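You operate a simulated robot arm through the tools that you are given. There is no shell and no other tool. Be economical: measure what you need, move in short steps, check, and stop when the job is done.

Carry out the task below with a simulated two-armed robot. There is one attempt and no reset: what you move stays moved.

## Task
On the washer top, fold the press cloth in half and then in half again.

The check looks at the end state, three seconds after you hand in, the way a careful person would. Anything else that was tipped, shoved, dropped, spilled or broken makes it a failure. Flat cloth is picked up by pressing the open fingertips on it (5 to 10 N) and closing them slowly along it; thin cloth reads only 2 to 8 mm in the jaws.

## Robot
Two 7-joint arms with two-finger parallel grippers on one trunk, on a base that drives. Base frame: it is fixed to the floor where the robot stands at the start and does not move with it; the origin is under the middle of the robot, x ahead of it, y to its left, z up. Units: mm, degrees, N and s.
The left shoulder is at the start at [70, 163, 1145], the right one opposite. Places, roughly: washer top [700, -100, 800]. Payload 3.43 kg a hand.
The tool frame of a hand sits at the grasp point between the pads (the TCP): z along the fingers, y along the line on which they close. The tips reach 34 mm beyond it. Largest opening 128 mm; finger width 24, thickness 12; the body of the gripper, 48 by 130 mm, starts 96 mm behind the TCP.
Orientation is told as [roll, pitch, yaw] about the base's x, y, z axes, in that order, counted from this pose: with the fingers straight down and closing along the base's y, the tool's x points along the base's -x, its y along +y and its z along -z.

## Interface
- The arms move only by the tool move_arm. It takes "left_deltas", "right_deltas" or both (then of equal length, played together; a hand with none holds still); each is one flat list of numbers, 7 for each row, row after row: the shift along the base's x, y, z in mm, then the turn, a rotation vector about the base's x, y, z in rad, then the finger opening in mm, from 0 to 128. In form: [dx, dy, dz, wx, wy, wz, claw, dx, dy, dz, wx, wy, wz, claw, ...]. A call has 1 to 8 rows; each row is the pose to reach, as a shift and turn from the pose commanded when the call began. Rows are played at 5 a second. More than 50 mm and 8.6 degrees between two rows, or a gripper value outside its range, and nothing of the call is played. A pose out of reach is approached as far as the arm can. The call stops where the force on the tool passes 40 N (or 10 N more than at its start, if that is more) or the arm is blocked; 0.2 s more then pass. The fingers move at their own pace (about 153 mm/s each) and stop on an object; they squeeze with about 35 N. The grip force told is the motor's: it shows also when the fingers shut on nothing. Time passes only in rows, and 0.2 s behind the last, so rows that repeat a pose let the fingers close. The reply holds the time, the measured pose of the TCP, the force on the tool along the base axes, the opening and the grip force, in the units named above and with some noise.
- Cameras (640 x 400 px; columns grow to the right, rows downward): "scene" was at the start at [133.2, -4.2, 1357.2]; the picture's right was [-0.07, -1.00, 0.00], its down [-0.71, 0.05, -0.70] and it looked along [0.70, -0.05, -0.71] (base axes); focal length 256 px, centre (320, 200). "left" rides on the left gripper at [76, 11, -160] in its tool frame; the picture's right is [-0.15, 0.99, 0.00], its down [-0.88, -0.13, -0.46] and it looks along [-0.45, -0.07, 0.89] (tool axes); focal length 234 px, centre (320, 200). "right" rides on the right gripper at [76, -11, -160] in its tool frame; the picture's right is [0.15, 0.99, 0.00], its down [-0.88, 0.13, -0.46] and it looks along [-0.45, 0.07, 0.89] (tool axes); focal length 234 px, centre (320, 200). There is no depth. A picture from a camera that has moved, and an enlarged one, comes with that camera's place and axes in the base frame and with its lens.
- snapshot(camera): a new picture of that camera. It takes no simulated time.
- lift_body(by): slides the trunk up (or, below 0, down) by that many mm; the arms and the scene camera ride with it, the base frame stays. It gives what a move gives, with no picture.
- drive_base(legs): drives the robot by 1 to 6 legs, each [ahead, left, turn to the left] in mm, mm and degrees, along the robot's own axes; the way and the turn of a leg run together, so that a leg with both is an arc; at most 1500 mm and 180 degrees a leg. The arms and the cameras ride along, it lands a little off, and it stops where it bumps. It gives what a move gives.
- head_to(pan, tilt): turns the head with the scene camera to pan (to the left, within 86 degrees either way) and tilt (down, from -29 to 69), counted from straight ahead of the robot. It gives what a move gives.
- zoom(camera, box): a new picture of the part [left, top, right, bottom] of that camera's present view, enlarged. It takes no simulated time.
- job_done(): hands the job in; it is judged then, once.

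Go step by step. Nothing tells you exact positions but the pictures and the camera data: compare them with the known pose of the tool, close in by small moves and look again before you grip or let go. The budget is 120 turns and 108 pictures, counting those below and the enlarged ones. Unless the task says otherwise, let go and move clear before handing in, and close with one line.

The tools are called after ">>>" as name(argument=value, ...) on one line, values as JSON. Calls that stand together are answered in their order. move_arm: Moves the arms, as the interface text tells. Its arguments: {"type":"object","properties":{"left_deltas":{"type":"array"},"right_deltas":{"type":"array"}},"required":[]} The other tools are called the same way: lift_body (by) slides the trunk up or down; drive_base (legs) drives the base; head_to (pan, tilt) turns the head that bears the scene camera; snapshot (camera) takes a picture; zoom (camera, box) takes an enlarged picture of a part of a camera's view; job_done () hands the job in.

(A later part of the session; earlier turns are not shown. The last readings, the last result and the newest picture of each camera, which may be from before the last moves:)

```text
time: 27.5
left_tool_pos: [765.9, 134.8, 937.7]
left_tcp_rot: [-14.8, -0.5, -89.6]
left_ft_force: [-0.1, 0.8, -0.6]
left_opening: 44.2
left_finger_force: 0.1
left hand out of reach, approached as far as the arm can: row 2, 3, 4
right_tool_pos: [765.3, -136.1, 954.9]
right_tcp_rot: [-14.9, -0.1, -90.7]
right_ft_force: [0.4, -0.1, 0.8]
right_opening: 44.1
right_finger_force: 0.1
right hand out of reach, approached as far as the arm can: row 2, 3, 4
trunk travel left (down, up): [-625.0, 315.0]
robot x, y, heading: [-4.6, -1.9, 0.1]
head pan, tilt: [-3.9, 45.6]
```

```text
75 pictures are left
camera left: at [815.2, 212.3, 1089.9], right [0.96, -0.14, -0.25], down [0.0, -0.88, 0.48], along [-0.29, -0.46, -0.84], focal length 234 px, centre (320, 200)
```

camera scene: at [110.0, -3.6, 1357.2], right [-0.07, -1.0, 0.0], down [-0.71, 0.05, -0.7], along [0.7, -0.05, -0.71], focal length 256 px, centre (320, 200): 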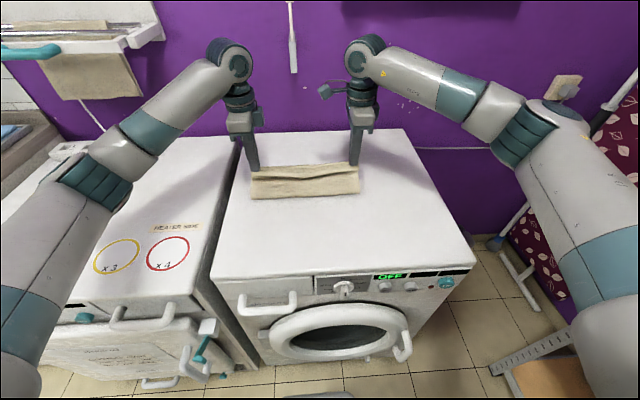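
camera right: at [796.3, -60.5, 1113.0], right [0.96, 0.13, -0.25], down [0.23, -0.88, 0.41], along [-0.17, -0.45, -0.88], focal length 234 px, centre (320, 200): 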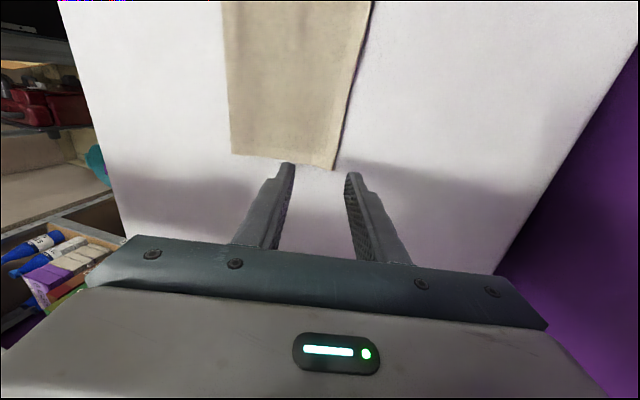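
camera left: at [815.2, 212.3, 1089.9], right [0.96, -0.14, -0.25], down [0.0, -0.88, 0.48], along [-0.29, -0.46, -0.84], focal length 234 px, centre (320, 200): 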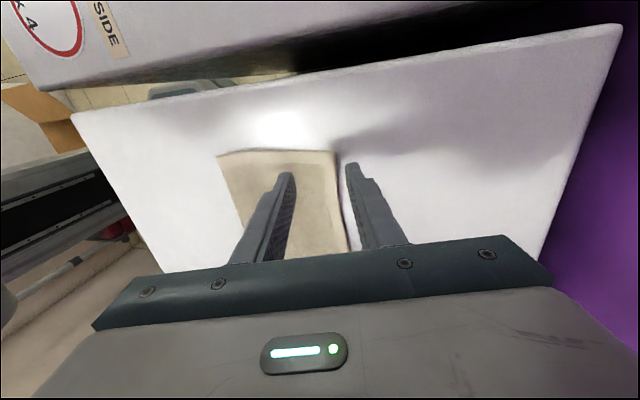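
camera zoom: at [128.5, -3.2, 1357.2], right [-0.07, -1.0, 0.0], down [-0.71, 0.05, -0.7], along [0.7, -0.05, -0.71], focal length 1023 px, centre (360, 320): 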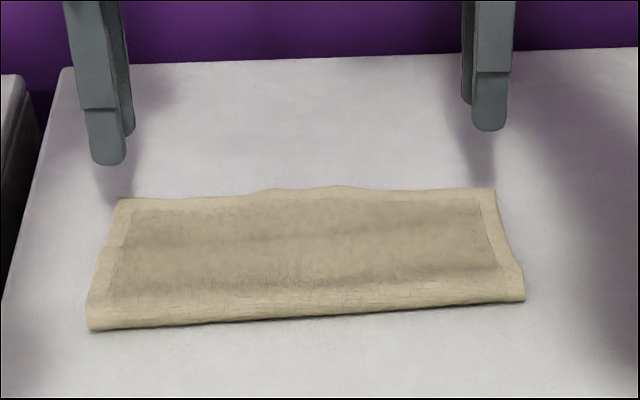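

The fold lies flat, but its footprint looks about 130 mm deep where 114 was expected. I'll zoom in on the edges to see whether the top layer overhangs the bottom one.

>>> zoom(camera="right", box=[210, 60, 400, 180])

>>> zoom(camera="left", box=[200, 120, 400, 245])

```text
3.33 times, centred on (305, 120) of right
camera zoom: at [796.3, -60.5, 1113.0], right [0.96, 0.13, -0.25], down [0.23, -0.88, 0.41], along [-0.17, -0.45, -0.88], focal length 781 px, centre (370, 467)
```

zoom: 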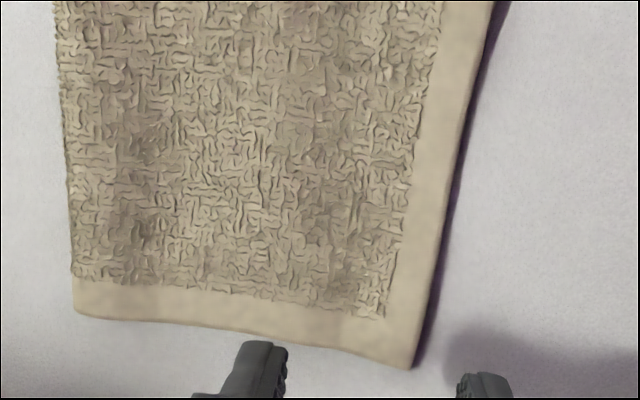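

```text
3.20 times, centred on (300, 182) of left
camera zoom: at [815.2, 212.3, 1089.9], right [0.96, -0.14, -0.25], down [0.0, -0.88, 0.48], along [-0.29, -0.46, -0.84], focal length 749 px, centre (384, 256)
```

zoom: 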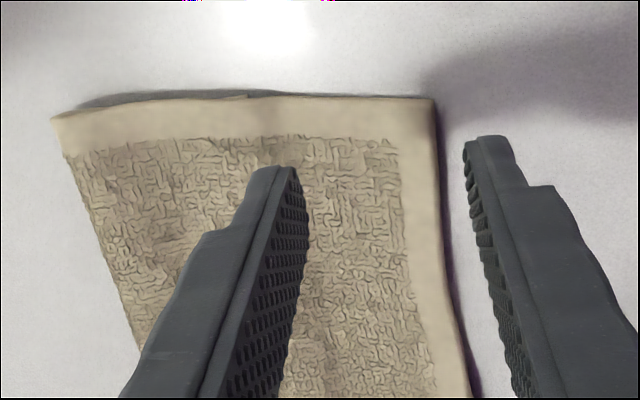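

The top layer may overhang the hidden far edge of the bottom layer. I'll move the left hand outward and tilt it for a low side view.

>>> move_arm(left_deltas=[-5, 20, 20, 0, -0.13, 0, 44, -10, 40, 30, 0, -0.26, 0, 44, -15, 70, 35, 0, -0.26, 0, 44, -15, 100, 35, 0, -0.26, 0, 44])

>>> move_arm(left_deltas=[0, 0, 0, -0.14, 0, 0, 44, 0, 0, 0, -0.28, 0, 0, 44, 0, 0, 0, -0.42, 0, 0, 44, 0, 0, 0, -0.56, 0, 0, 44])

>>> snapshot(camera="left")

```text
time: 28.5
left_tool_pos: [749.4, 239.4, 975.4]
left_tcp_rot: [0.1, -0.5, -89.6]
left_ft_force: [-0.2, -1.1, -0.1]
left_opening: 44.1
left_finger_force: 0.0
right_tool_pos: [766.1, -135.0, 954.8]
right_tcp_rot: [-14.9, -0.2, -90.7]
right_ft_force: [0.1, 0.4, 0.3]
right_opening: 43.6
right_finger_force: 0.1
trunk travel left (down, up): [-625.0, 315.0]
robot x, y, heading: [-0.8, -0.7, 0.1]
head pan, tilt: [-3.9, 45.6]
```

```text
time: 29.5
left_tool_pos: [752.2, 236.6, 972.5]
left_tcp_rot: [-0.2, -32.7, -89.5]
left_ft_force: [0.0, 0.1, -0.1]
left_opening: 44.3
left_finger_force: 0.1
right_tool_pos: [765.3, -136.5, 953.5]
right_tcp_rot: [-14.8, -0.2, -90.7]
right_ft_force: [0.5, -0.9, 0.1]
right_opening: 44.0
right_finger_force: 0.0
trunk travel left (down, up): [-625.0, 315.0]
robot x, y, heading: [-2.4, 0.6, -0.2]
head pan, tilt: [-3.9, 45.6]
```

```text
72 pictures are left
camera left: at [761.0, 386.9, 1067.3], right [0.99, -0.12, 0.08], down [-0.13, -0.5, 0.86], along [-0.06, -0.86, -0.51], focal length 234 px, centre (320, 200)
```

left: 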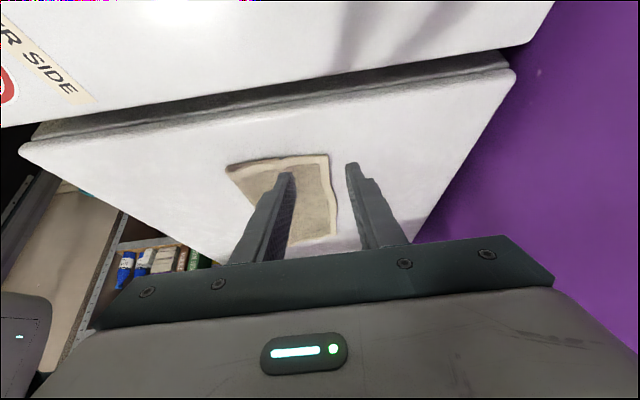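

>>> zoom(camera="left", box=[216, 140, 344, 220])

```text
5.00 times, centred on (280, 180) of left
camera zoom: at [761.0, 386.9, 1067.3], right [0.99, -0.12, 0.08], down [-0.13, -0.5, 0.86], along [-0.06, -0.86, -0.51], focal length 1171 px, centre (520, 300)
```

zoom: 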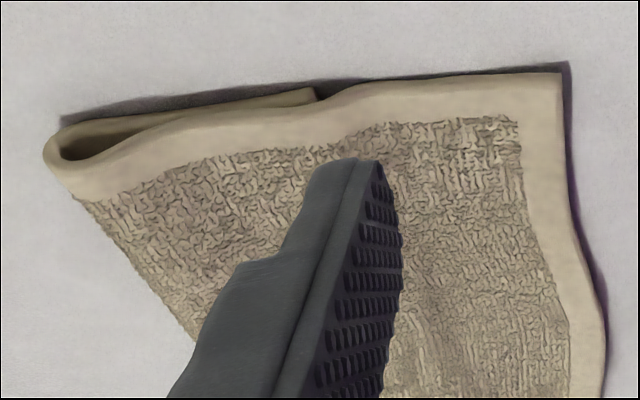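

The side view shows it clearly. On the left the bottom corner is at x≈695, the top corner at ≈762 and the fold at ≈618, so the top overhangs by about 65 mm. I'll re-pinch the overhanging top edge with both hands and carry it back. Its hem now faces forward, so no flip will be needed.

>>> move_arm(left_deltas=[0, 0, 0, 0.14, 0, 0, 44, 0, 0, 0, 0.28, 0, 0, 40, 0, 0, 0, 0.42, 0, 0, 30, 0, -10, 0, 0.565, 0, 0, 30, -4, -50, 0, 0.565, 0, 0, 30, -8, -85, -10, 0.565, 0, 0, 30, -12, -107, -30, 0.565, 0, 0, 30, -12, -107, -62, 0.565, 0, 0, 30], right_deltas=[-4, 0, 0, 0, -0.13, 0, 44, -10, 0, 0, 0, -0.26, 0, 40, -15, 0, 0, 0, -0.26, 0, 30, -21, 0, 0, 0, -0.26, 0, 20, -21, 0, -10, 0, -0.26, 0, 20, -21, 0, -20, 0, -0.26, 0, 20, -21, 0, -35, 0, -0.26, 0, 20, -21, 0, -48, 0, -0.26, 0, 20])

>>> snapshot(camera="left")

>>> snapshot(camera="right")

```text
time: 31.3
left_tool_pos: [739.8, 132.6, 910.4]
left_tcp_rot: [0.1, -0.2, -89.7]
left_ft_force: [-0.3, 0.1, 0.5]
left_opening: 29.7
left_finger_force: 0.0
right_tool_pos: [746.1, -136.6, 903.7]
right_tcp_rot: [0.0, 0.0, -90.8]
right_ft_force: [0.2, 0.1, 0.1]
right_opening: 19.9
right_finger_force: 0.1
trunk travel left (down, up): [-625.0, 315.0]
robot x, y, heading: [-3.7, -2.0, -0.2]
head pan, tilt: [-3.9, 45.6]
```

```text
70 pictures are left
camera left: at [750.2, 207.3, 1071.0], right [0.99, -0.14, 0.0], down [-0.13, -0.88, 0.46], along [-0.06, -0.45, -0.89], focal length 234 px, centre (320, 200)
```

left: 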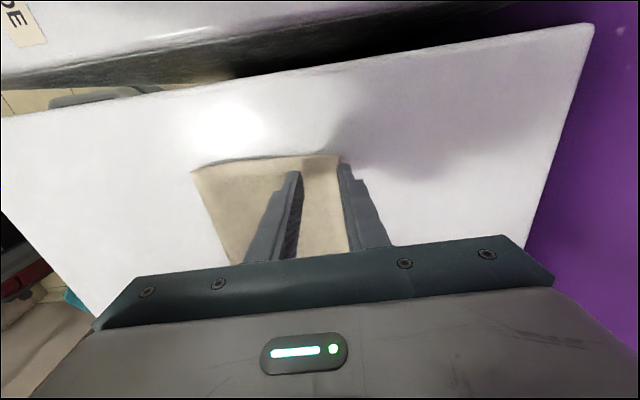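

```text
69 pictures are left
camera right: at [736.0, -60.9, 1065.3], right [0.99, 0.13, 0.0], down [0.12, -0.88, 0.45], along [0.06, -0.45, -0.89], focal length 234 px, centre (320, 200)
```

right: 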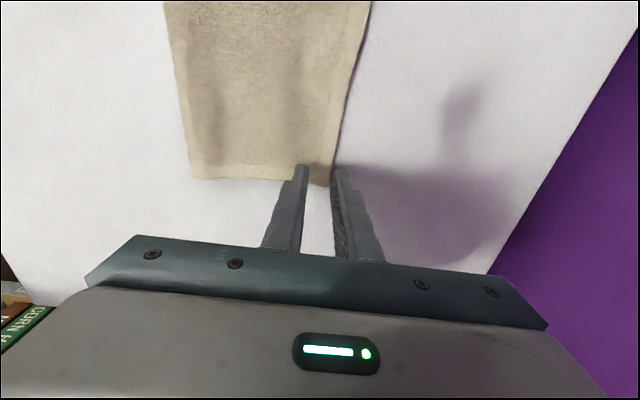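

The positions look right. Descending to contact: left to about 888, right shifted slightly inward.

>>> move_arm(left_deltas=[-2, 0, -10, 0, 0, 0, 30, -2, 0, -19, 0, 0, 0, 30, -2, 0, -22, 0, 0, 0, 30, -2, 0, -22, 0, 0, 0, 30], right_deltas=[-2, 5, -5, 0, 0, 0, 20, -4, 5, -12, 0, 0, 0, 20, -4, 5, -15.5, 0, 0, 0, 20, -4, 5, -15.5, 0, 0, 0, 20])

```text
time: 32.3
left_tool_pos: [737.4, 129.6, 888.6]
left_tcp_rot: [0.2, -0.2, -89.8]
left_ft_force: [-0.5, -0.6, 1.2]
left_opening: 30.1
left_finger_force: 0.2
right_tool_pos: [740.7, -132.4, 891.1]
right_tcp_rot: [0.0, 0.1, -90.8]
right_ft_force: [0.4, 0.6, 0.3]
right_opening: 19.9
right_finger_force: 0.1
trunk travel left (down, up): [-625.0, 315.0]
robot x, y, heading: [-7.2, -0.8, 0.3]
head pan, tilt: [-3.9, 45.6]
```

>>> move_arm(left_deltas=[0, 0, -1, 0, 0, 0, 30, 0, 0, -2, 0, 0, 0, 30, 0, 0, -2, 0, 0, 0, 30], right_deltas=[1, 0, -1, 0, 0, 0, 20, 1, 0, -2.5, 0, 0, 0, 20, 1, 0, -2.5, 0, 0, 0, 20])

```text
time: 33.1
left_tool_pos: [737.9, 129.7, 887.1]
left_tcp_rot: [0.1, -0.3, -89.7]
left_ft_force: [0.3, 1.6, 3.4]
left_opening: 30.0
left_finger_force: 0.1
right_tool_pos: [741.3, -132.6, 888.3]
right_tcp_rot: [0.0, 0.1, -90.8]
right_ft_force: [-0.8, 0.6, 4.2]
right_opening: 20.0
right_finger_force: 0.0
trunk travel left (down, up): [-625.0, 315.0]
robot x, y, heading: [-4.8, 3.2, 0.1]
head pan, tilt: [-3.9, 45.6]
```

Both are touching at 3–4 N. Pressing 1 mm more and closing slowly.

>>> move_arm(left_deltas=[0, 0, -1, 0, 0, 0, 26, 0, 0, -1, 0, 0, 0, 22, 0, 0, -1, 0, 0, 0, 18, 0, 0, -1, 0, 0, 0, 14, 0, 0, -1, 0, 0, 0, 10, 0, 0, -1, 0, 0, 0, 6, 0, 0, -1, 0, 0, 0, 2, 0, 0, -1, 0, 0, 0, 0], right_deltas=[0, 0, -1, 0, 0, 0, 18, 0, 0, -1, 0, 0, 0, 16, 0, 0, -1, 0, 0, 0, 14, 0, 0, -1, 0, 0, 0, 11, 0, 0, -1, 0, 0, 0, 8, 0, 0, -1, 0, 0, 0, 5, 0, 0, -1, 0, 0, 0, 2, 0, 0, -1, 0, 0, 0, 0])

>>> snapshot(camera="left")

>>> snapshot(camera="right")

```text
time: 34.9
left_tool_pos: [735.9, 129.0, 888.5]
left_tcp_rot: [0.0, -0.2, -89.7]
left_ft_force: [-1.3, -1.5, 5.5]
left_opening: 3.8
left_finger_force: 35.2
right_tool_pos: [739.1, -133.0, 888.2]
right_tcp_rot: [0.1, 0.1, -90.8]
right_ft_force: [-0.3, 1.5, 7.4]
right_opening: 3.4
right_finger_force: 34.7
trunk travel left (down, up): [-625.0, 315.0]
robot x, y, heading: [-2.9, 0.3, 0.1]
head pan, tilt: [-3.9, 45.6]
```

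```text
68 pictures are left
camera left: at [745.4, 205.4, 1047.7], right [0.99, -0.14, 0.0], down [-0.13, -0.88, 0.46], along [-0.06, -0.45, -0.89], focal length 234 px, centre (320, 200)
```

left: 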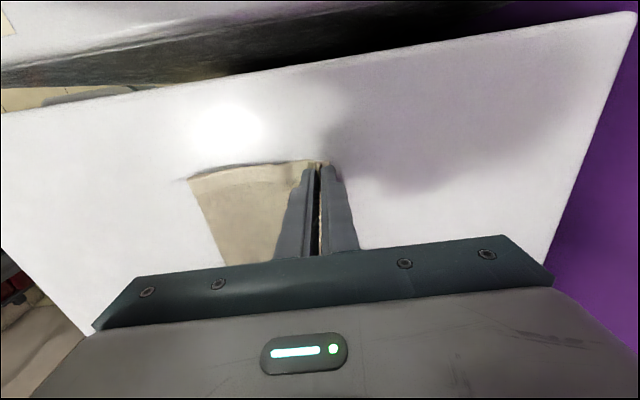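

```text
67 pictures are left
camera right: at [730.2, -56.4, 1048.3], right [0.99, 0.13, 0.0], down [0.12, -0.88, 0.45], along [0.06, -0.45, -0.89], focal length 234 px, centre (320, 200)
```

right: 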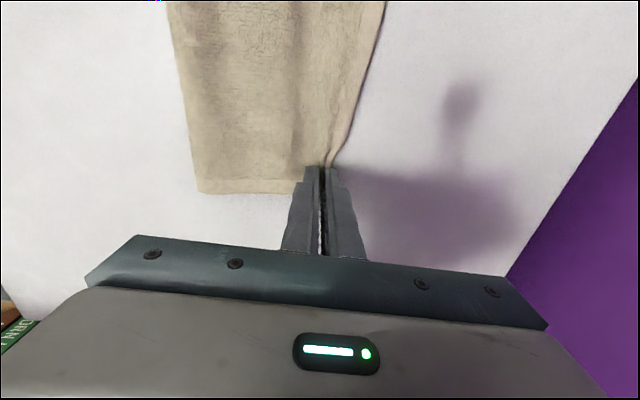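

Both hands hold (3.8 and 3.4 mm). Lifting and carrying the edge back far enough to expose the bottom layer's edge.

>>> move_arm(left_deltas=[-5, 0, 20, 0, 0, 0, 0, -15, 0, 40, 0, 0, 0, 0, -30, 0, 60, 0, 0, 0, 0, -50, 0, 75, 0, 0, 0, 0, -75, 0, 85, 0, 0, 0, 0, -100, 0, 90, 0, 0, 0, 0], right_deltas=[-5, 0, 20, 0, 0, 0, 0, -15, 0, 40, 0, 0, 0, 0, -30, 0, 60, 0, 0, 0, 0, -50, 0, 75, 0, 0, 0, 0, -75, 0, 85, 0, 0, 0, 0, -100, 0, 90, 0, 0, 0, 0])

>>> snapshot(camera="left")

>>> snapshot(camera="right")

>>> zoom(camera="scene", box=[230, 120, 390, 220])

```text
time: 36.3
left_tool_pos: [635.5, 130.3, 977.6]
left_tcp_rot: [0.2, -0.3, -89.7]
left_ft_force: [-0.1, 0.0, 0.1]
left_opening: 3.7
left_finger_force: 34.7
right_tool_pos: [641.6, -133.5, 977.3]
right_tcp_rot: [0.0, 0.2, -90.8]
right_ft_force: [0.1, 1.0, 0.4]
right_opening: 3.4
right_finger_force: 35.2
trunk travel left (down, up): [-625.0, 315.0]
robot x, y, heading: [-6.5, 1.8, 0.2]
head pan, tilt: [-3.9, 45.6]
```

```text
66 pictures are left
camera left: at [644.8, 205.6, 1137.5], right [0.99, -0.14, 0.0], down [-0.13, -0.88, 0.46], along [-0.06, -0.45, -0.89], focal length 234 px, centre (320, 200)
```

left: 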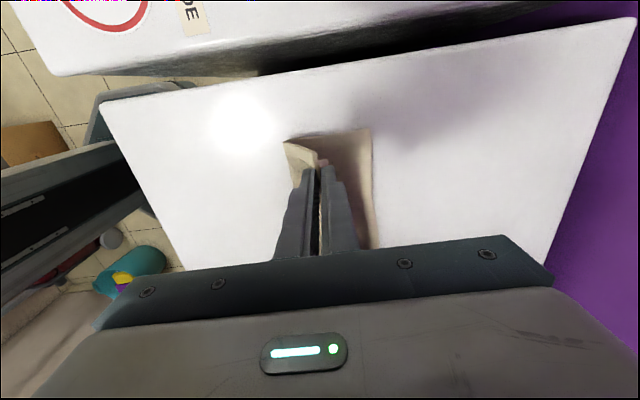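

```text
65 pictures are left
camera right: at [631.3, -56.9, 1138.1], right [0.99, 0.13, 0.0], down [0.12, -0.88, 0.45], along [0.06, -0.45, -0.89], focal length 234 px, centre (320, 200)
```

right: 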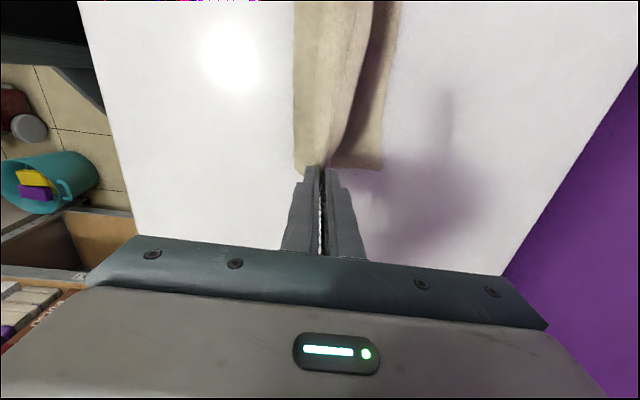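

```text
4.00 times, centred on (310, 170) of scene
camera zoom: at [128.0, -3.8, 1357.3], right [-0.07, -1.0, 0.0], down [-0.71, 0.05, -0.7], along [0.7, -0.05, -0.71], focal length 1023 px, centre (360, 320)
```

zoom: 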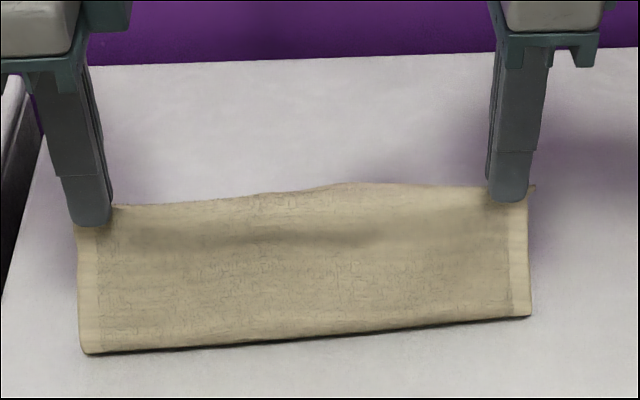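

The bottom layer's far corners are now visible, at about (699,148) and (723,−146). I'll lay the grip points at x≈677 (left) and x≈708 (right) so the edges match.

>>> move_arm(left_deltas=[10, 1, -10, 0, 0, 0, 0, 20, 2, -22, 0, 0, 0, 0, 30, 3, -36, 0, 0, 0, 0, 38, 3, -50, 0, 0, 0, 0, 42, 3, -64, 0, 0, 0, 0, 42, 3, -76, 0, 0, 0, 0, 42, 3, -82, 0, 0, 0, 0], right_deltas=[16, 1, -10, 0, 0, 0, 0, 32, 2, -22, 0, 0, 0, 0, 46, 4, -36, 0, 0, 0, 0, 58, 4, -50, 0, 0, 0, 0, 66, 4, -64, 0, 0, 0, 0, 66, 4, -76, 0, 0, 0, 0, 66, 4, -82, 0, 0, 0, 0])

>>> snapshot(camera="left")

>>> snapshot(camera="right")

>>> zoom(camera="scene", box=[230, 120, 390, 220])

```text
time: 37.9
left_tool_pos: [679.6, 130.6, 895.2]
left_tcp_rot: [0.1, -0.1, -89.6]
left_ft_force: [-0.6, -0.8, 6.2]
left_opening: 3.4
left_finger_force: 34.7
right_tool_pos: [708.2, -127.7, 894.3]
right_tcp_rot: [0.0, 0.0, -90.8]
right_ft_force: [-0.1, 0.6, 0.1]
right_opening: 3.1
right_finger_force: 35.5
trunk travel left (down, up): [-625.0, 315.0]
robot x, y, heading: [-3.5, -1.2, -0.1]
head pan, tilt: [-3.9, 45.6]
```

```text
63 pictures are left
camera left: at [689.1, 207.2, 1055.6], right [0.99, -0.14, 0.0], down [-0.13, -0.88, 0.46], along [-0.06, -0.45, -0.89], focal length 234 px, centre (320, 200)
```

left: 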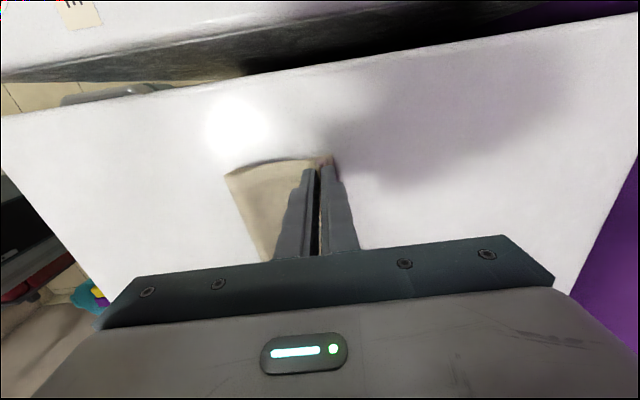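

```text
62 pictures are left
camera right: at [697.8, -52.8, 1055.4], right [0.99, 0.13, 0.0], down [0.12, -0.88, 0.45], along [0.06, -0.45, -0.89], focal length 234 px, centre (320, 200)
```

right: 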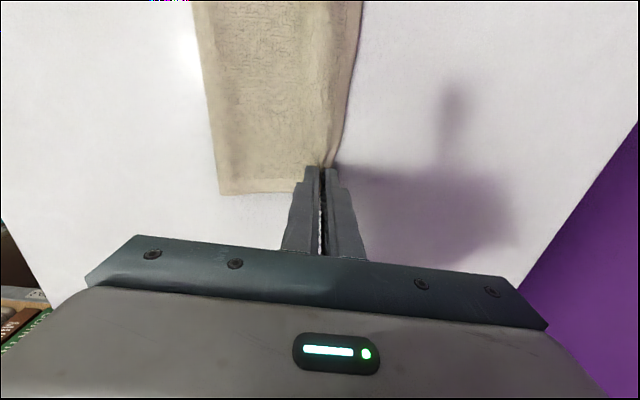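

```text
4.00 times, centred on (310, 170) of scene
camera zoom: at [128.3, -4.0, 1357.5], right [-0.07, -1.0, 0.0], down [-0.71, 0.05, -0.7], along [0.7, -0.05, -0.71], focal length 1023 px, centre (360, 320)
```

zoom: 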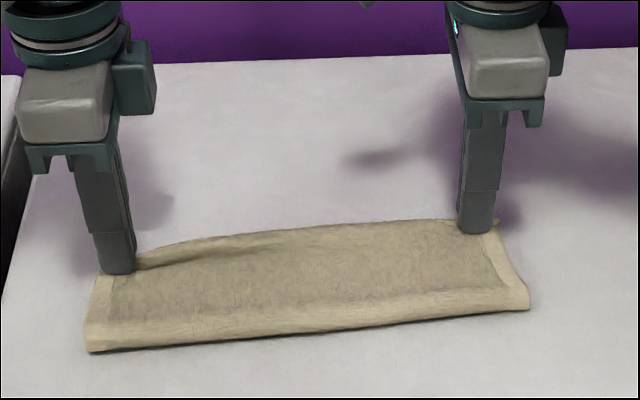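

Laid in place; now releasing gently and lifting straight up.

>>> move_arm(left_deltas=[0, 0, 1, 0, 0, 0, 10, 0, 0, 2, 0, 0, 0, 20, 0, 0, 2, 0, 0, 0, 26, 0, 0, 10, 0, 0, 0, 26, 0, 0, 40, 0, 0, 0, 26, 0, 0, 70, 0, 0, 0, 26], right_deltas=[0, 0, 0, 0, 0, 0, 10, 0, 0, 0, 0, 0, 0, 20, 0, 0, 0, 0, 0, 0, 26, 0, 0, 10, 0, 0, 0, 26, 0, 0, 40, 0, 0, 0, 26, 0, 0, 70, 0, 0, 0, 26])

>>> snapshot(camera="left")

>>> snapshot(camera="right")

>>> zoom(camera="scene", box=[230, 120, 390, 220])

```text
time: 39.3
left_tool_pos: [679.7, 132.7, 966.1]
left_tcp_rot: [0.1, -0.1, -89.7]
left_ft_force: [0.1, 1.1, 0.3]
left_opening: 26.0
left_finger_force: 0.0
right_tool_pos: [708.2, -129.8, 965.8]
right_tcp_rot: [-0.1, 0.0, -90.9]
right_ft_force: [0.0, 0.1, -0.3]
right_opening: 26.1
right_finger_force: 0.2
trunk travel left (down, up): [-625.0, 315.0]
robot x, y, heading: [-6.1, 2.2, 0.4]
head pan, tilt: [-3.9, 45.6]
```

```text
60 pictures are left
camera left: at [687.6, 208.6, 1126.0], right [0.99, -0.14, 0.0], down [-0.13, -0.88, 0.46], along [-0.06, -0.45, -0.89], focal length 234 px, centre (320, 200)
```

left: 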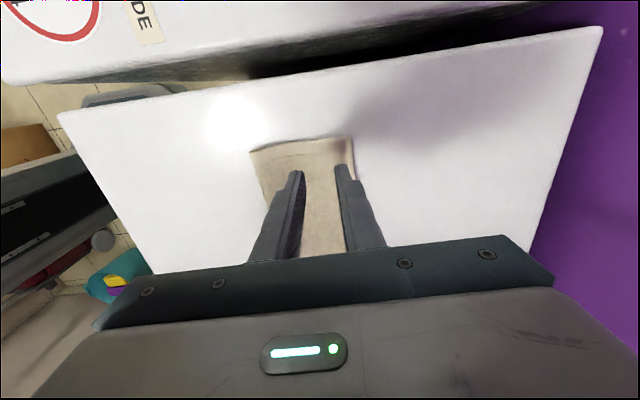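

```text
59 pictures are left
camera right: at [697.8, -53.5, 1125.5], right [0.99, 0.13, 0.0], down [0.12, -0.88, 0.46], along [0.06, -0.45, -0.89], focal length 234 px, centre (320, 200)
```

right: 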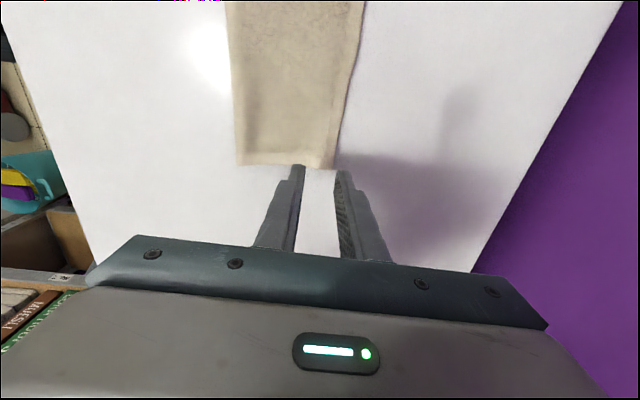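

```text
4.00 times, centred on (310, 170) of scene
camera zoom: at [128.2, -3.7, 1357.2], right [-0.07, -1.0, 0.0], down [-0.71, 0.05, -0.7], along [0.7, -0.05, -0.71], focal length 1023 px, centre (360, 320)
```

zoom: 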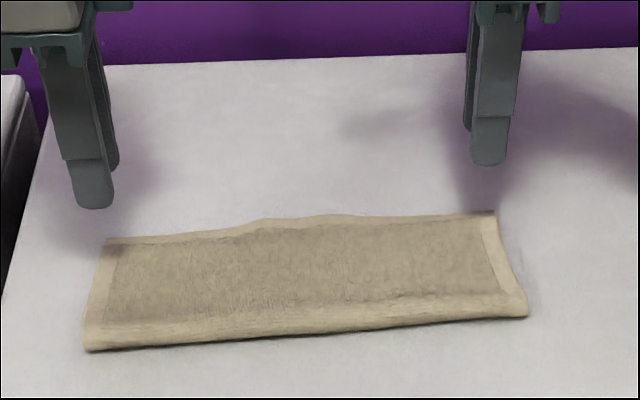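

>>> zoom(camera="left", box=[240, 125, 380, 212])

>>> zoom(camera="right", box=[220, 90, 380, 190])

```text
4.57 times, centred on (310, 168) of left
camera zoom: at [687.6, 208.6, 1126.0], right [0.99, -0.14, 0.0], down [-0.13, -0.88, 0.46], along [-0.06, -0.45, -0.89], focal length 1070 px, centre (366, 344)
```

zoom: 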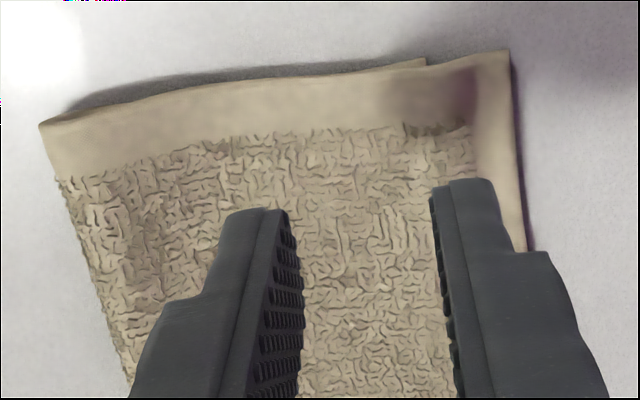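

```text
4.00 times, centred on (300, 140) of right
camera zoom: at [697.8, -53.5, 1125.5], right [0.99, 0.13, 0.0], down [0.12, -0.88, 0.46], along [0.06, -0.45, -0.89], focal length 937 px, centre (400, 440)
```

zoom: 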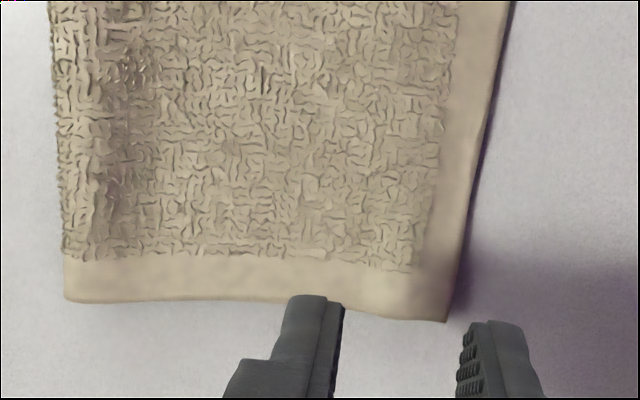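

Measuring this view, the right corners align (~725 vs 723), but the left top corner is at ~717 against the bottom's ~695, a 22 mm overhang. I'll re-pinch only the left corner with a small bite and move it back.

>>> move_arm(left_deltas=[14, 0, -15, 0, 0, 0, 16, 28, 0, -35, 0, 0, 0, 16, 28, 0, -60, 0, 0, 0, 16, 28, 0, -74, 0, 0, 0, 16, 28, 0, -77, 0, 0, 0, 16])

>>> zoom(camera="left", box=[220, 125, 400, 237])

```text
time: 40.5
left_tool_pos: [706.4, 133.6, 888.8]
left_tcp_rot: [0.2, -0.2, -89.7]
left_ft_force: [0.4, 2.2, 8.0]
left_opening: 15.5
left_finger_force: 0.1
right_tool_pos: [708.8, -128.7, 964.3]
right_tcp_rot: [0.0, 0.0, -90.7]
right_ft_force: [0.3, 0.1, -1.6]
right_opening: 25.7
right_finger_force: 0.1
trunk travel left (down, up): [-625.0, 315.0]
robot x, y, heading: [-4.0, 2.8, 0.1]
head pan, tilt: [-3.9, 45.6]
```

```text
3.56 times, centred on (310, 181) of left
camera zoom: at [715.9, 209.3, 1049.5], right [0.99, -0.14, 0.0], down [-0.13, -0.88, 0.46], along [-0.06, -0.45, -0.89], focal length 833 px, centre (356, 268)
```

zoom: 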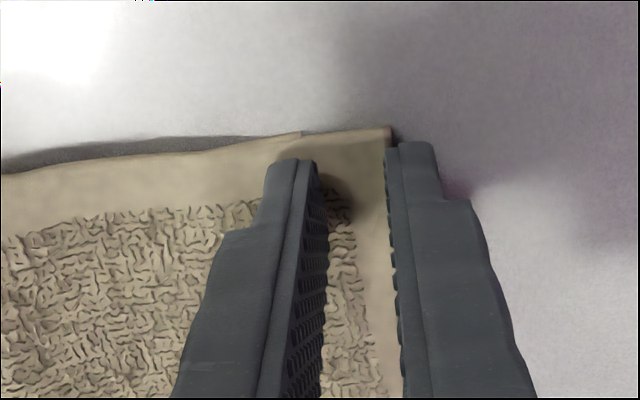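

The fingers straddle just the overhanging strip. Closing slowly.

>>> move_arm(left_deltas=[0, 0, 0, 0, 0, 0, 13, 0, 0, 0, 0, 0, 0, 11, 0, 0, 0, 0, 0, 0, 9, 0, 0, 0, 0, 0, 0, 7, 0, 0, 0, 0, 0, 0, 5, 0, 0, 0, 0, 0, 0, 3, 0, 0, 0, 0, 0, 0, 0, 0, 0, 0, 0, 0, 0, 0])

>>> move_arm(left_deltas=[-3, 0, 12, 0, 0, 0, 0, -8, 0, 24, 0, 0, 0, 0, -18, 0, 34, 0, 0, 0, 0, -35, 0, 42, 0, 0, 0, 0])

>>> snapshot(camera="left")

```text
time: 42.3
left_tool_pos: [706.7, 131.8, 889.1]
left_tcp_rot: [0.2, -0.1, -89.8]
left_ft_force: [-3.0, -0.6, 15.1]
left_opening: 0.1
left_finger_force: 32.6
right_tool_pos: [706.4, -129.8, 965.5]
right_tcp_rot: [0.1, 0.1, -90.8]
right_ft_force: [0.2, 0.6, -0.1]
right_opening: 26.0
right_finger_force: 0.0
trunk travel left (down, up): [-625.0, 315.0]
robot x, y, heading: [-1.6, 2.9, 0.3]
head pan, tilt: [-3.9, 45.6]
```

```text
time: 43.3
left_tool_pos: [671.4, 133.2, 927.7]
left_tcp_rot: [0.1, -0.3, -89.8]
left_ft_force: [0.6, 0.2, -0.7]
left_opening: 0.0
left_finger_force: 33.5
right_tool_pos: [708.7, -128.0, 964.0]
right_tcp_rot: [0.0, -0.1, -90.9]
right_ft_force: [-0.1, 0.3, 0.2]
right_opening: 26.0
right_finger_force: 0.0
trunk travel left (down, up): [-625.0, 315.0]
robot x, y, heading: [-2.8, 2.2, 0.4]
head pan, tilt: [-3.9, 45.6]
```

```text
54 pictures are left
camera left: at [681.1, 209.2, 1089.0], right [0.99, -0.14, 0.0], down [-0.13, -0.88, 0.46], along [-0.06, -0.45, -0.89], focal length 234 px, centre (320, 200)
```

left: 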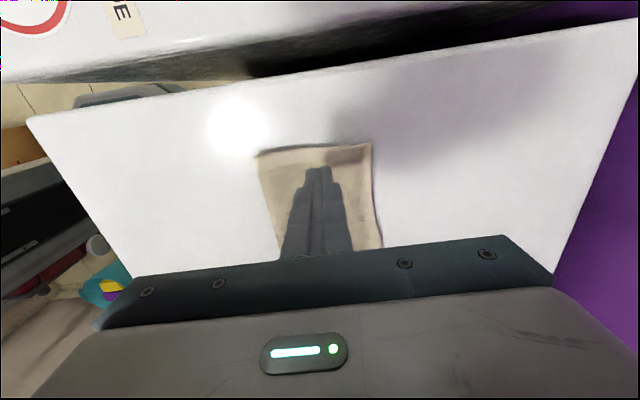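

The bite was too small and slipped out. I'll check the current state before retrying.

>>> zoom(camera="left", box=[245, 125, 385, 212])

```text
4.57 times, centred on (315, 168) of left
camera zoom: at [681.1, 209.2, 1089.0], right [0.99, -0.14, 0.0], down [-0.13, -0.88, 0.46], along [-0.06, -0.45, -0.89], focal length 1070 px, centre (343, 344)
```

zoom: 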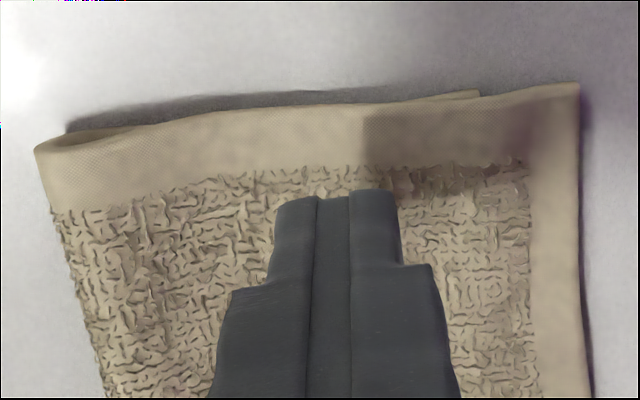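

The state is unchanged (top ~721, bottom ~700). Retrying with a larger bite so the front finger also presses on the cloth.

>>> move_arm(left_deltas=[15, 0, 0, 0, 0, 0, 24, 32, 0, 0, 0, 0, 0, 24, 31, 0, -25, 0, 0, 0, 0, 24, 31, 0, -36, 0, 0, 0, 24, 31, 0, -40, 0, 0, 0, 24])

>>> zoom(camera="left", box=[220, 125, 400, 237])

```text
refused: deltas must hold 7 numbers for each row
```

```text
3.56 times, centred on (310, 181) of left
camera zoom: at [681.1, 209.2, 1089.0], right [0.99, -0.14, 0.0], down [-0.13, -0.88, 0.46], along [-0.06, -0.45, -0.89], focal length 833 px, centre (356, 268)
```

zoom: 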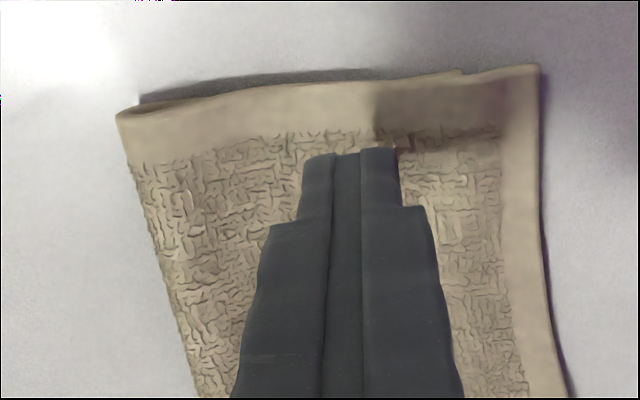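

>>> move_arm(left_deltas=[15, 0, 0, 0, 0, 0, 24, 31, 0, 0, 0, 0, 0, 24, 31, 0, -25, 0, 0, 0, 24, 31, 0, -36, 0, 0, 0, 24, 31, 0, -39, 0, 0, 0, 24])

>>> zoom(camera="left", box=[220, 125, 400, 237])

```text
time: 44.5
left_tool_pos: [703.9, 133.1, 890.3]
left_tcp_rot: [0.1, -0.2, -89.7]
left_ft_force: [0.7, 0.4, 3.6]
left_opening: 23.8
left_finger_force: 0.0
right_tool_pos: [708.2, -130.1, 964.4]
right_tcp_rot: [0.0, 0.0, -90.8]
right_ft_force: [0.5, -0.1, 0.0]
right_opening: 25.6
right_finger_force: 0.0
trunk travel left (down, up): [-625.0, 315.0]
robot x, y, heading: [-5.0, 3.6, 0.1]
head pan, tilt: [-3.9, 45.6]
```

```text
3.56 times, centred on (310, 181) of left
camera zoom: at [712.9, 208.7, 1050.6], right [0.99, -0.14, 0.0], down [-0.13, -0.88, 0.46], along [-0.06, -0.45, -0.89], focal length 833 px, centre (356, 268)
```

zoom: 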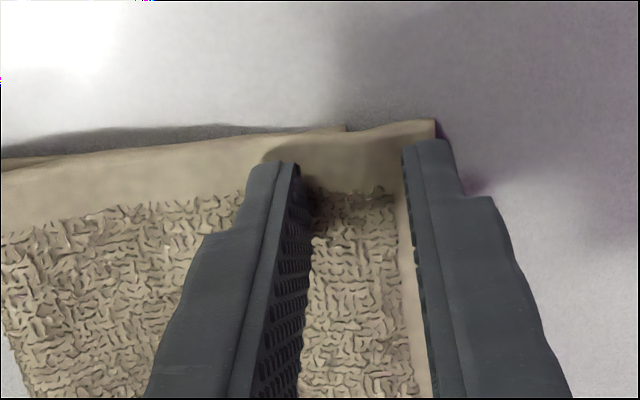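

Good placement, with the front finger on the cloth. Pressing a little and closing.

>>> move_arm(left_deltas=[0, 0, -2, 0, 0, 0, 22, 0, 0, -2, 0, 0, 0, 19, 0, 0, -2, 0, 0, 0, 16, 0, 0, -2, 0, 0, 0, 13, 0, 0, -2, 0, 0, 0, 10, 0, 0, -2, 0, 0, 0, 7, 0, 0, -2, 0, 0, 0, 3, 0, 0, -2, 0, 0, 0, 0])

>>> move_arm(left_deltas=[0, 0, 0, 0, 0, 0, 0, -2, 0, 12, 0, 0, 0, 0, -6, 0, 22, 0, 0, 0, 0])

>>> zoom(camera="left", box=[220, 125, 400, 237])

```text
time: 46.3
left_tool_pos: [701.9, 131.3, 889.1]
left_tcp_rot: [0.2, -0.2, -89.7]
left_ft_force: [-0.6, 0.2, 13.0]
left_opening: 3.8
left_finger_force: 35.0
right_tool_pos: [707.5, -128.2, 965.1]
right_tcp_rot: [0.1, 0.2, -90.7]
right_ft_force: [0.5, 0.7, -0.6]
right_opening: 26.2
right_finger_force: 0.0
trunk travel left (down, up): [-625.0, 315.0]
robot x, y, heading: [-6.6, 0.6, 0.2]
head pan, tilt: [-3.9, 45.6]
```

```text
time: 47.1
left_tool_pos: [697.9, 132.0, 910.1]
left_tcp_rot: [0.1, -0.1, -89.7]
left_ft_force: [0.1, 0.0, -0.4]
left_opening: 3.5
left_finger_force: 35.5
right_tool_pos: [709.2, -130.4, 964.8]
right_tcp_rot: [-0.1, 0.0, -90.8]
right_ft_force: [0.9, 0.4, -0.7]
right_opening: 25.9
right_finger_force: 0.1
trunk travel left (down, up): [-625.0, 315.0]
robot x, y, heading: [-0.7, -2.7, -0.0]
head pan, tilt: [-3.9, 45.6]
```

```text
3.56 times, centred on (310, 181) of left
camera zoom: at [706.1, 208.0, 1069.5], right [0.99, -0.14, 0.0], down [-0.13, -0.88, 0.46], along [-0.06, -0.45, -0.89], focal length 833 px, centre (356, 268)
```

zoom: 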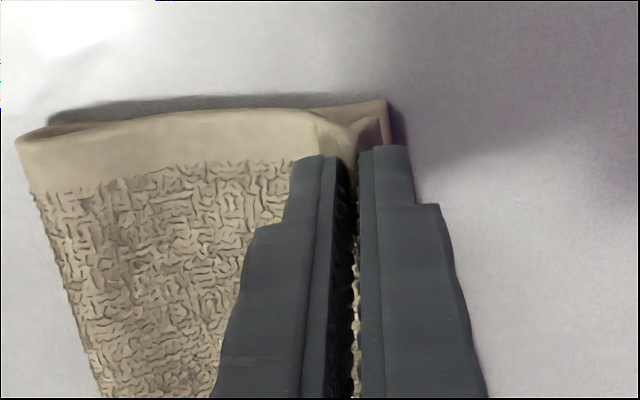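

Gripped at 3.5 mm, as for a single layer. Lifting further and back to confirm only the top comes along.

>>> move_arm(left_deltas=[-10, 0, 15, 0, 0, 0, 0, -25, 0, 25, 0, 0, 0, 0, -40, 0, 32, 0, 0, 0, 0])

>>> zoom(camera="left", box=[220, 100, 420, 225])

```text
time: 47.9
left_tool_pos: [654.4, 132.6, 941.3]
left_tcp_rot: [0.0, -0.2, -89.7]
left_ft_force: [0.3, 0.4, 0.7]
left_opening: 3.6
left_finger_force: 34.9
right_tool_pos: [708.3, -130.2, 963.8]
right_tcp_rot: [0.1, 0.1, -90.9]
right_ft_force: [-0.6, 0.0, -0.8]
right_opening: 26.1
right_finger_force: 0.0
trunk travel left (down, up): [-625.0, 315.0]
robot x, y, heading: [0.9, 0.8, -0.0]
head pan, tilt: [-3.9, 45.6]
```

```text
3.20 times, centred on (320, 162) of left
camera zoom: at [665.2, 208.3, 1102.4], right [0.99, -0.14, 0.0], down [-0.13, -0.88, 0.46], along [-0.06, -0.45, -0.89], focal length 749 px, centre (320, 320)
```

zoom: 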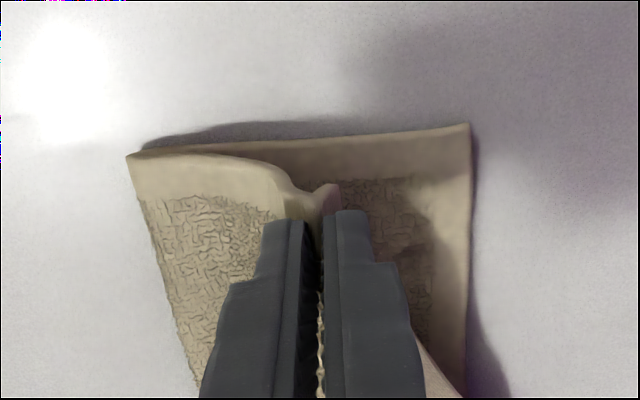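

Only the top layer lifted; the bottom corner is at ~(707,147) in this view. After release the pinched ridge unrolls about 33 mm forward of the grip, so I lay the grip at x≈673.

>>> move_arm(left_deltas=[8, 0, -12, 0, 0, 0, 0, 15, 0, -24, 0, 0, 0, 0, 19, 0, -36, 0, 0, 0, 0, 19, 0, -45, 0, 0, 0, 0, 19, 0, -45, 0, 0, 0, 10, 19, 0, -44, 0, 0, 0, 22, 19, 0, -38, 0, 0, 0, 26, 19, 0, -20, 0, 0, 0, 26])

>>> move_arm(left_deltas=[0, 10, 25, 0, 0, 0, 26, 0, 20, 50, 0, 0, 0, 26])

>>> zoom(camera="left", box=[220, 100, 420, 225])

>>> zoom(camera="scene", box=[230, 120, 390, 220])

```text
time: 49.7
left_tool_pos: [675.9, 133.1, 921.8]
left_tcp_rot: [0.1, -0.2, -89.8]
left_ft_force: [0.1, -0.3, -1.0]
left_opening: 26.1
left_finger_force: 0.1
right_tool_pos: [709.0, -129.9, 964.4]
right_tcp_rot: [0.1, 0.1, -90.8]
right_ft_force: [-0.2, 1.1, -0.5]
right_opening: 26.0
right_finger_force: 0.0
trunk travel left (down, up): [-625.0, 315.0]
robot x, y, heading: [-4.2, -2.9, 0.1]
head pan, tilt: [-3.9, 45.6]
```

```text
time: 50.3
left_tool_pos: [675.8, 153.0, 973.3]
left_tcp_rot: [0.1, -0.2, -89.8]
left_ft_force: [-0.3, -0.3, -0.7]
left_opening: 25.9
left_finger_force: 0.0
right_tool_pos: [708.3, -128.7, 964.4]
right_tcp_rot: [-0.1, 0.0, -90.9]
right_ft_force: [-0.3, -0.2, 0.4]
right_opening: 25.9
right_finger_force: 0.0
trunk travel left (down, up): [-625.0, 315.0]
robot x, y, heading: [-2.3, 3.4, 0.0]
head pan, tilt: [-3.9, 45.6]
```

```text
3.20 times, centred on (320, 162) of left
camera zoom: at [685.5, 230.1, 1132.9], right [0.99, -0.14, 0.0], down [-0.13, -0.88, 0.46], along [-0.06, -0.45, -0.89], focal length 749 px, centre (320, 320)
```

zoom: 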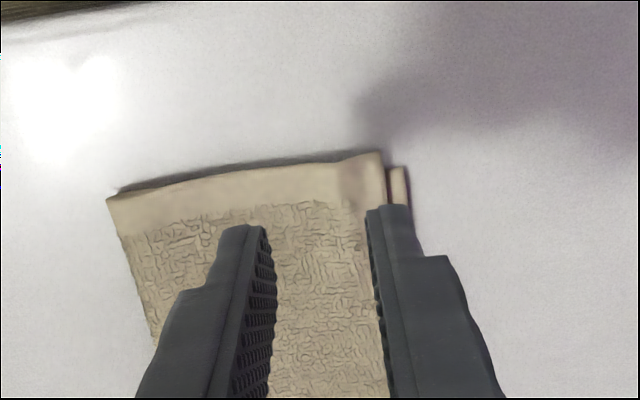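

```text
4.00 times, centred on (310, 170) of scene
camera zoom: at [128.8, -3.4, 1357.2], right [-0.07, -1.0, 0.0], down [-0.71, 0.05, -0.7], along [0.7, -0.05, -0.71], focal length 1023 px, centre (360, 320)
```

zoom: 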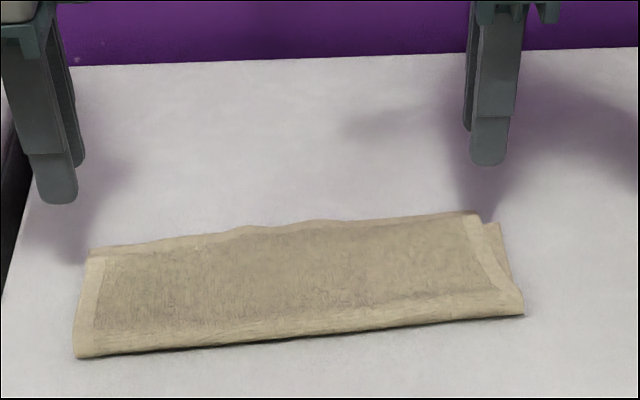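

The left edge now matches within about 8 mm, but the top layer has shifted in +y, so the bottom's right corner peeks out by about 15 mm. I'll pinch the top's far-right corner lightly and shift it −y.

>>> move_arm(right_deltas=[2, 5, -25, 0, 0, 0, 24, 4, 10, -50, 0, 0, 0, 24, 4, 10, -66, 0, 0, 0, 24, 4, 10, -72, 0, 0, 0, 24])

>>> zoom(camera="right", box=[220, 100, 400, 212])

```text
time: 51.3
left_tool_pos: [676.4, 154.4, 973.4]
left_tcp_rot: [0.1, -0.2, -89.7]
left_ft_force: [0.5, -0.3, 0.2]
left_opening: 25.6
left_finger_force: 0.1
right_tool_pos: [712.2, -117.8, 893.5]
right_tcp_rot: [0.0, 0.0, -90.8]
right_ft_force: [0.2, -0.3, 0.2]
right_opening: 24.0
right_finger_force: 0.1
trunk travel left (down, up): [-625.0, 315.0]
robot x, y, heading: [-3.3, 1.6, 0.4]
head pan, tilt: [-3.9, 45.6]
```

```text
3.56 times, centred on (310, 156) of right
camera zoom: at [702.1, -42.7, 1053.5], right [0.99, 0.13, 0.0], down [0.12, -0.88, 0.46], along [0.06, -0.45, -0.89], focal length 833 px, centre (356, 356)
```

zoom: 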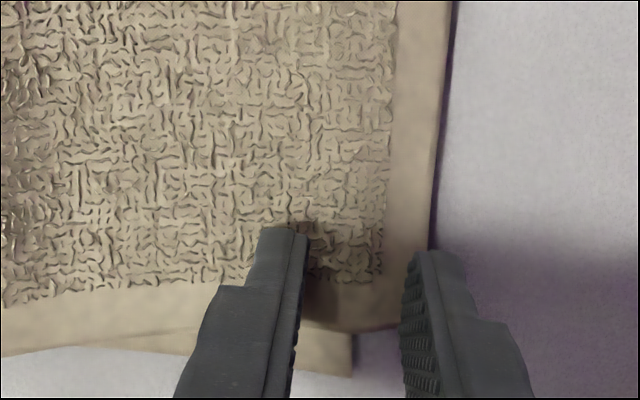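

This close view shows the top overhanging about 13 mm in x and short by about 13 mm in y at this corner. I'll press lightly and pinch.

>>> move_arm(right_deltas=[-1, 0, -2, 0, 0, 0, 24, -1, 0, -3, 0, 0, 0, 24, -1, 0, -4, 0, 0, 0, 24, -1, 0, -4, 0, 0, 0, 24])

```text
time: 52.3
left_tool_pos: [676.0, 154.5, 972.3]
left_tcp_rot: [0.1, -0.2, -89.6]
left_ft_force: [-0.4, 0.0, 0.8]
left_opening: 25.9
left_finger_force: 0.2
right_tool_pos: [712.0, -118.6, 889.5]
right_tcp_rot: [0.2, 0.1, -90.7]
right_ft_force: [0.7, -1.0, 6.5]
right_opening: 23.3
right_finger_force: 0.1
trunk travel left (down, up): [-625.0, 315.0]
robot x, y, heading: [-6.3, 0.7, -0.1]
head pan, tilt: [-3.9, 45.6]
```

>>> move_arm(right_deltas=[0, 0, -1, 0, 0, 0, 22, 0, 0, -1, 0, 0, 0, 19, 0, 0, -1, 0, 0, 0, 16, 0, 0, -1, 0, 0, 0, 13, 0, 0, -1, 0, 0, 0, 10, 0, 0, -1, 0, 0, 0, 7, 0, 0, -1, 0, 0, 0, 3, 0, 0, -1, 0, 0, 0, 0])

>>> move_arm(right_deltas=[0, 0, 0, 0, 0, 0, 0, -2, -2, 12, 0, 0, 0, 0, -5, -5, 22, 0, 0, 0, 0])

>>> zoom(camera="right", box=[220, 100, 400, 212])

```text
time: 54.1
left_tool_pos: [675.4, 154.4, 972.1]
left_tcp_rot: [0.1, -0.2, -89.7]
left_ft_force: [-0.9, 0.4, 0.4]
left_opening: 26.2
left_finger_force: 0.0
right_tool_pos: [710.0, -118.1, 890.3]
right_tcp_rot: [0.1, 0.1, -90.7]
right_ft_force: [-1.4, 0.6, 12.7]
right_opening: 3.7
right_finger_force: 34.9
trunk travel left (down, up): [-625.0, 315.0]
robot x, y, heading: [-6.5, 2.9, 0.1]
head pan, tilt: [-3.9, 45.6]
```

```text
time: 54.9
left_tool_pos: [675.6, 154.1, 972.3]
left_tcp_rot: [0.1, -0.1, -89.7]
left_ft_force: [-0.1, -0.6, -0.8]
left_opening: 26.0
left_finger_force: 0.0
right_tool_pos: [706.4, -123.0, 910.9]
right_tcp_rot: [0.1, 0.1, -90.7]
right_ft_force: [0.3, -0.2, -0.4]
right_opening: 3.6
right_finger_force: 35.1
trunk travel left (down, up): [-625.0, 315.0]
robot x, y, heading: [-4.1, -1.9, 0.1]
head pan, tilt: [-3.9, 45.6]
```

```text
3.56 times, centred on (310, 156) of right
camera zoom: at [696.2, -47.2, 1070.4], right [0.99, 0.13, 0.0], down [0.12, -0.88, 0.46], along [0.06, -0.45, -0.89], focal length 833 px, centre (356, 356)
```

zoom: 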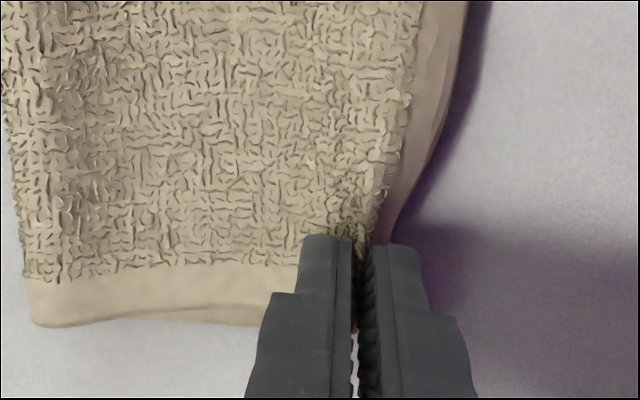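

>>> move_arm(right_deltas=[-10, -3, 15, 0, 0, 0, 0, -25, -5, 25, 0, 0, 0, 0, -40, -8, 32, 0, 0, 0, 0])

>>> zoom(camera="right", box=[220, 90, 420, 215])

```text
time: 55.7
left_tool_pos: [675.7, 153.5, 972.0]
left_tcp_rot: [0.2, -0.2, -89.7]
left_ft_force: [0.7, -0.6, -0.7]
left_opening: 26.0
left_finger_force: 0.1
right_tool_pos: [665.5, -129.9, 941.9]
right_tcp_rot: [0.0, 0.1, -90.8]
right_ft_force: [-0.2, 1.0, -0.9]
right_opening: 3.6
right_finger_force: 35.3
trunk travel left (down, up): [-625.0, 315.0]
robot x, y, heading: [-6.7, -0.4, 0.3]
head pan, tilt: [-3.9, 45.6]
```

```text
3.20 times, centred on (320, 152) of right
camera zoom: at [655.4, -54.8, 1103.0], right [0.99, 0.13, 0.0], down [0.12, -0.88, 0.45], along [0.06, -0.45, -0.89], focal length 749 px, centre (320, 352)
```

zoom: 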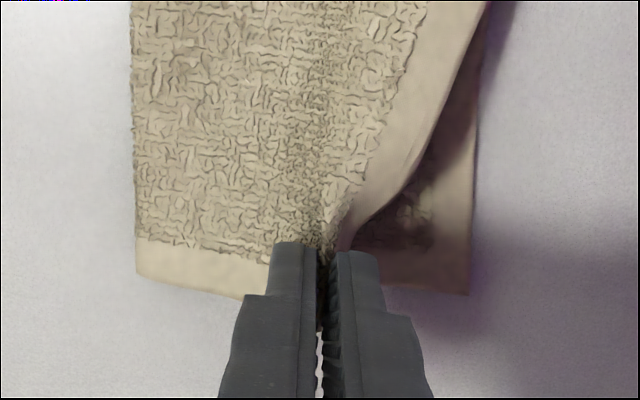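

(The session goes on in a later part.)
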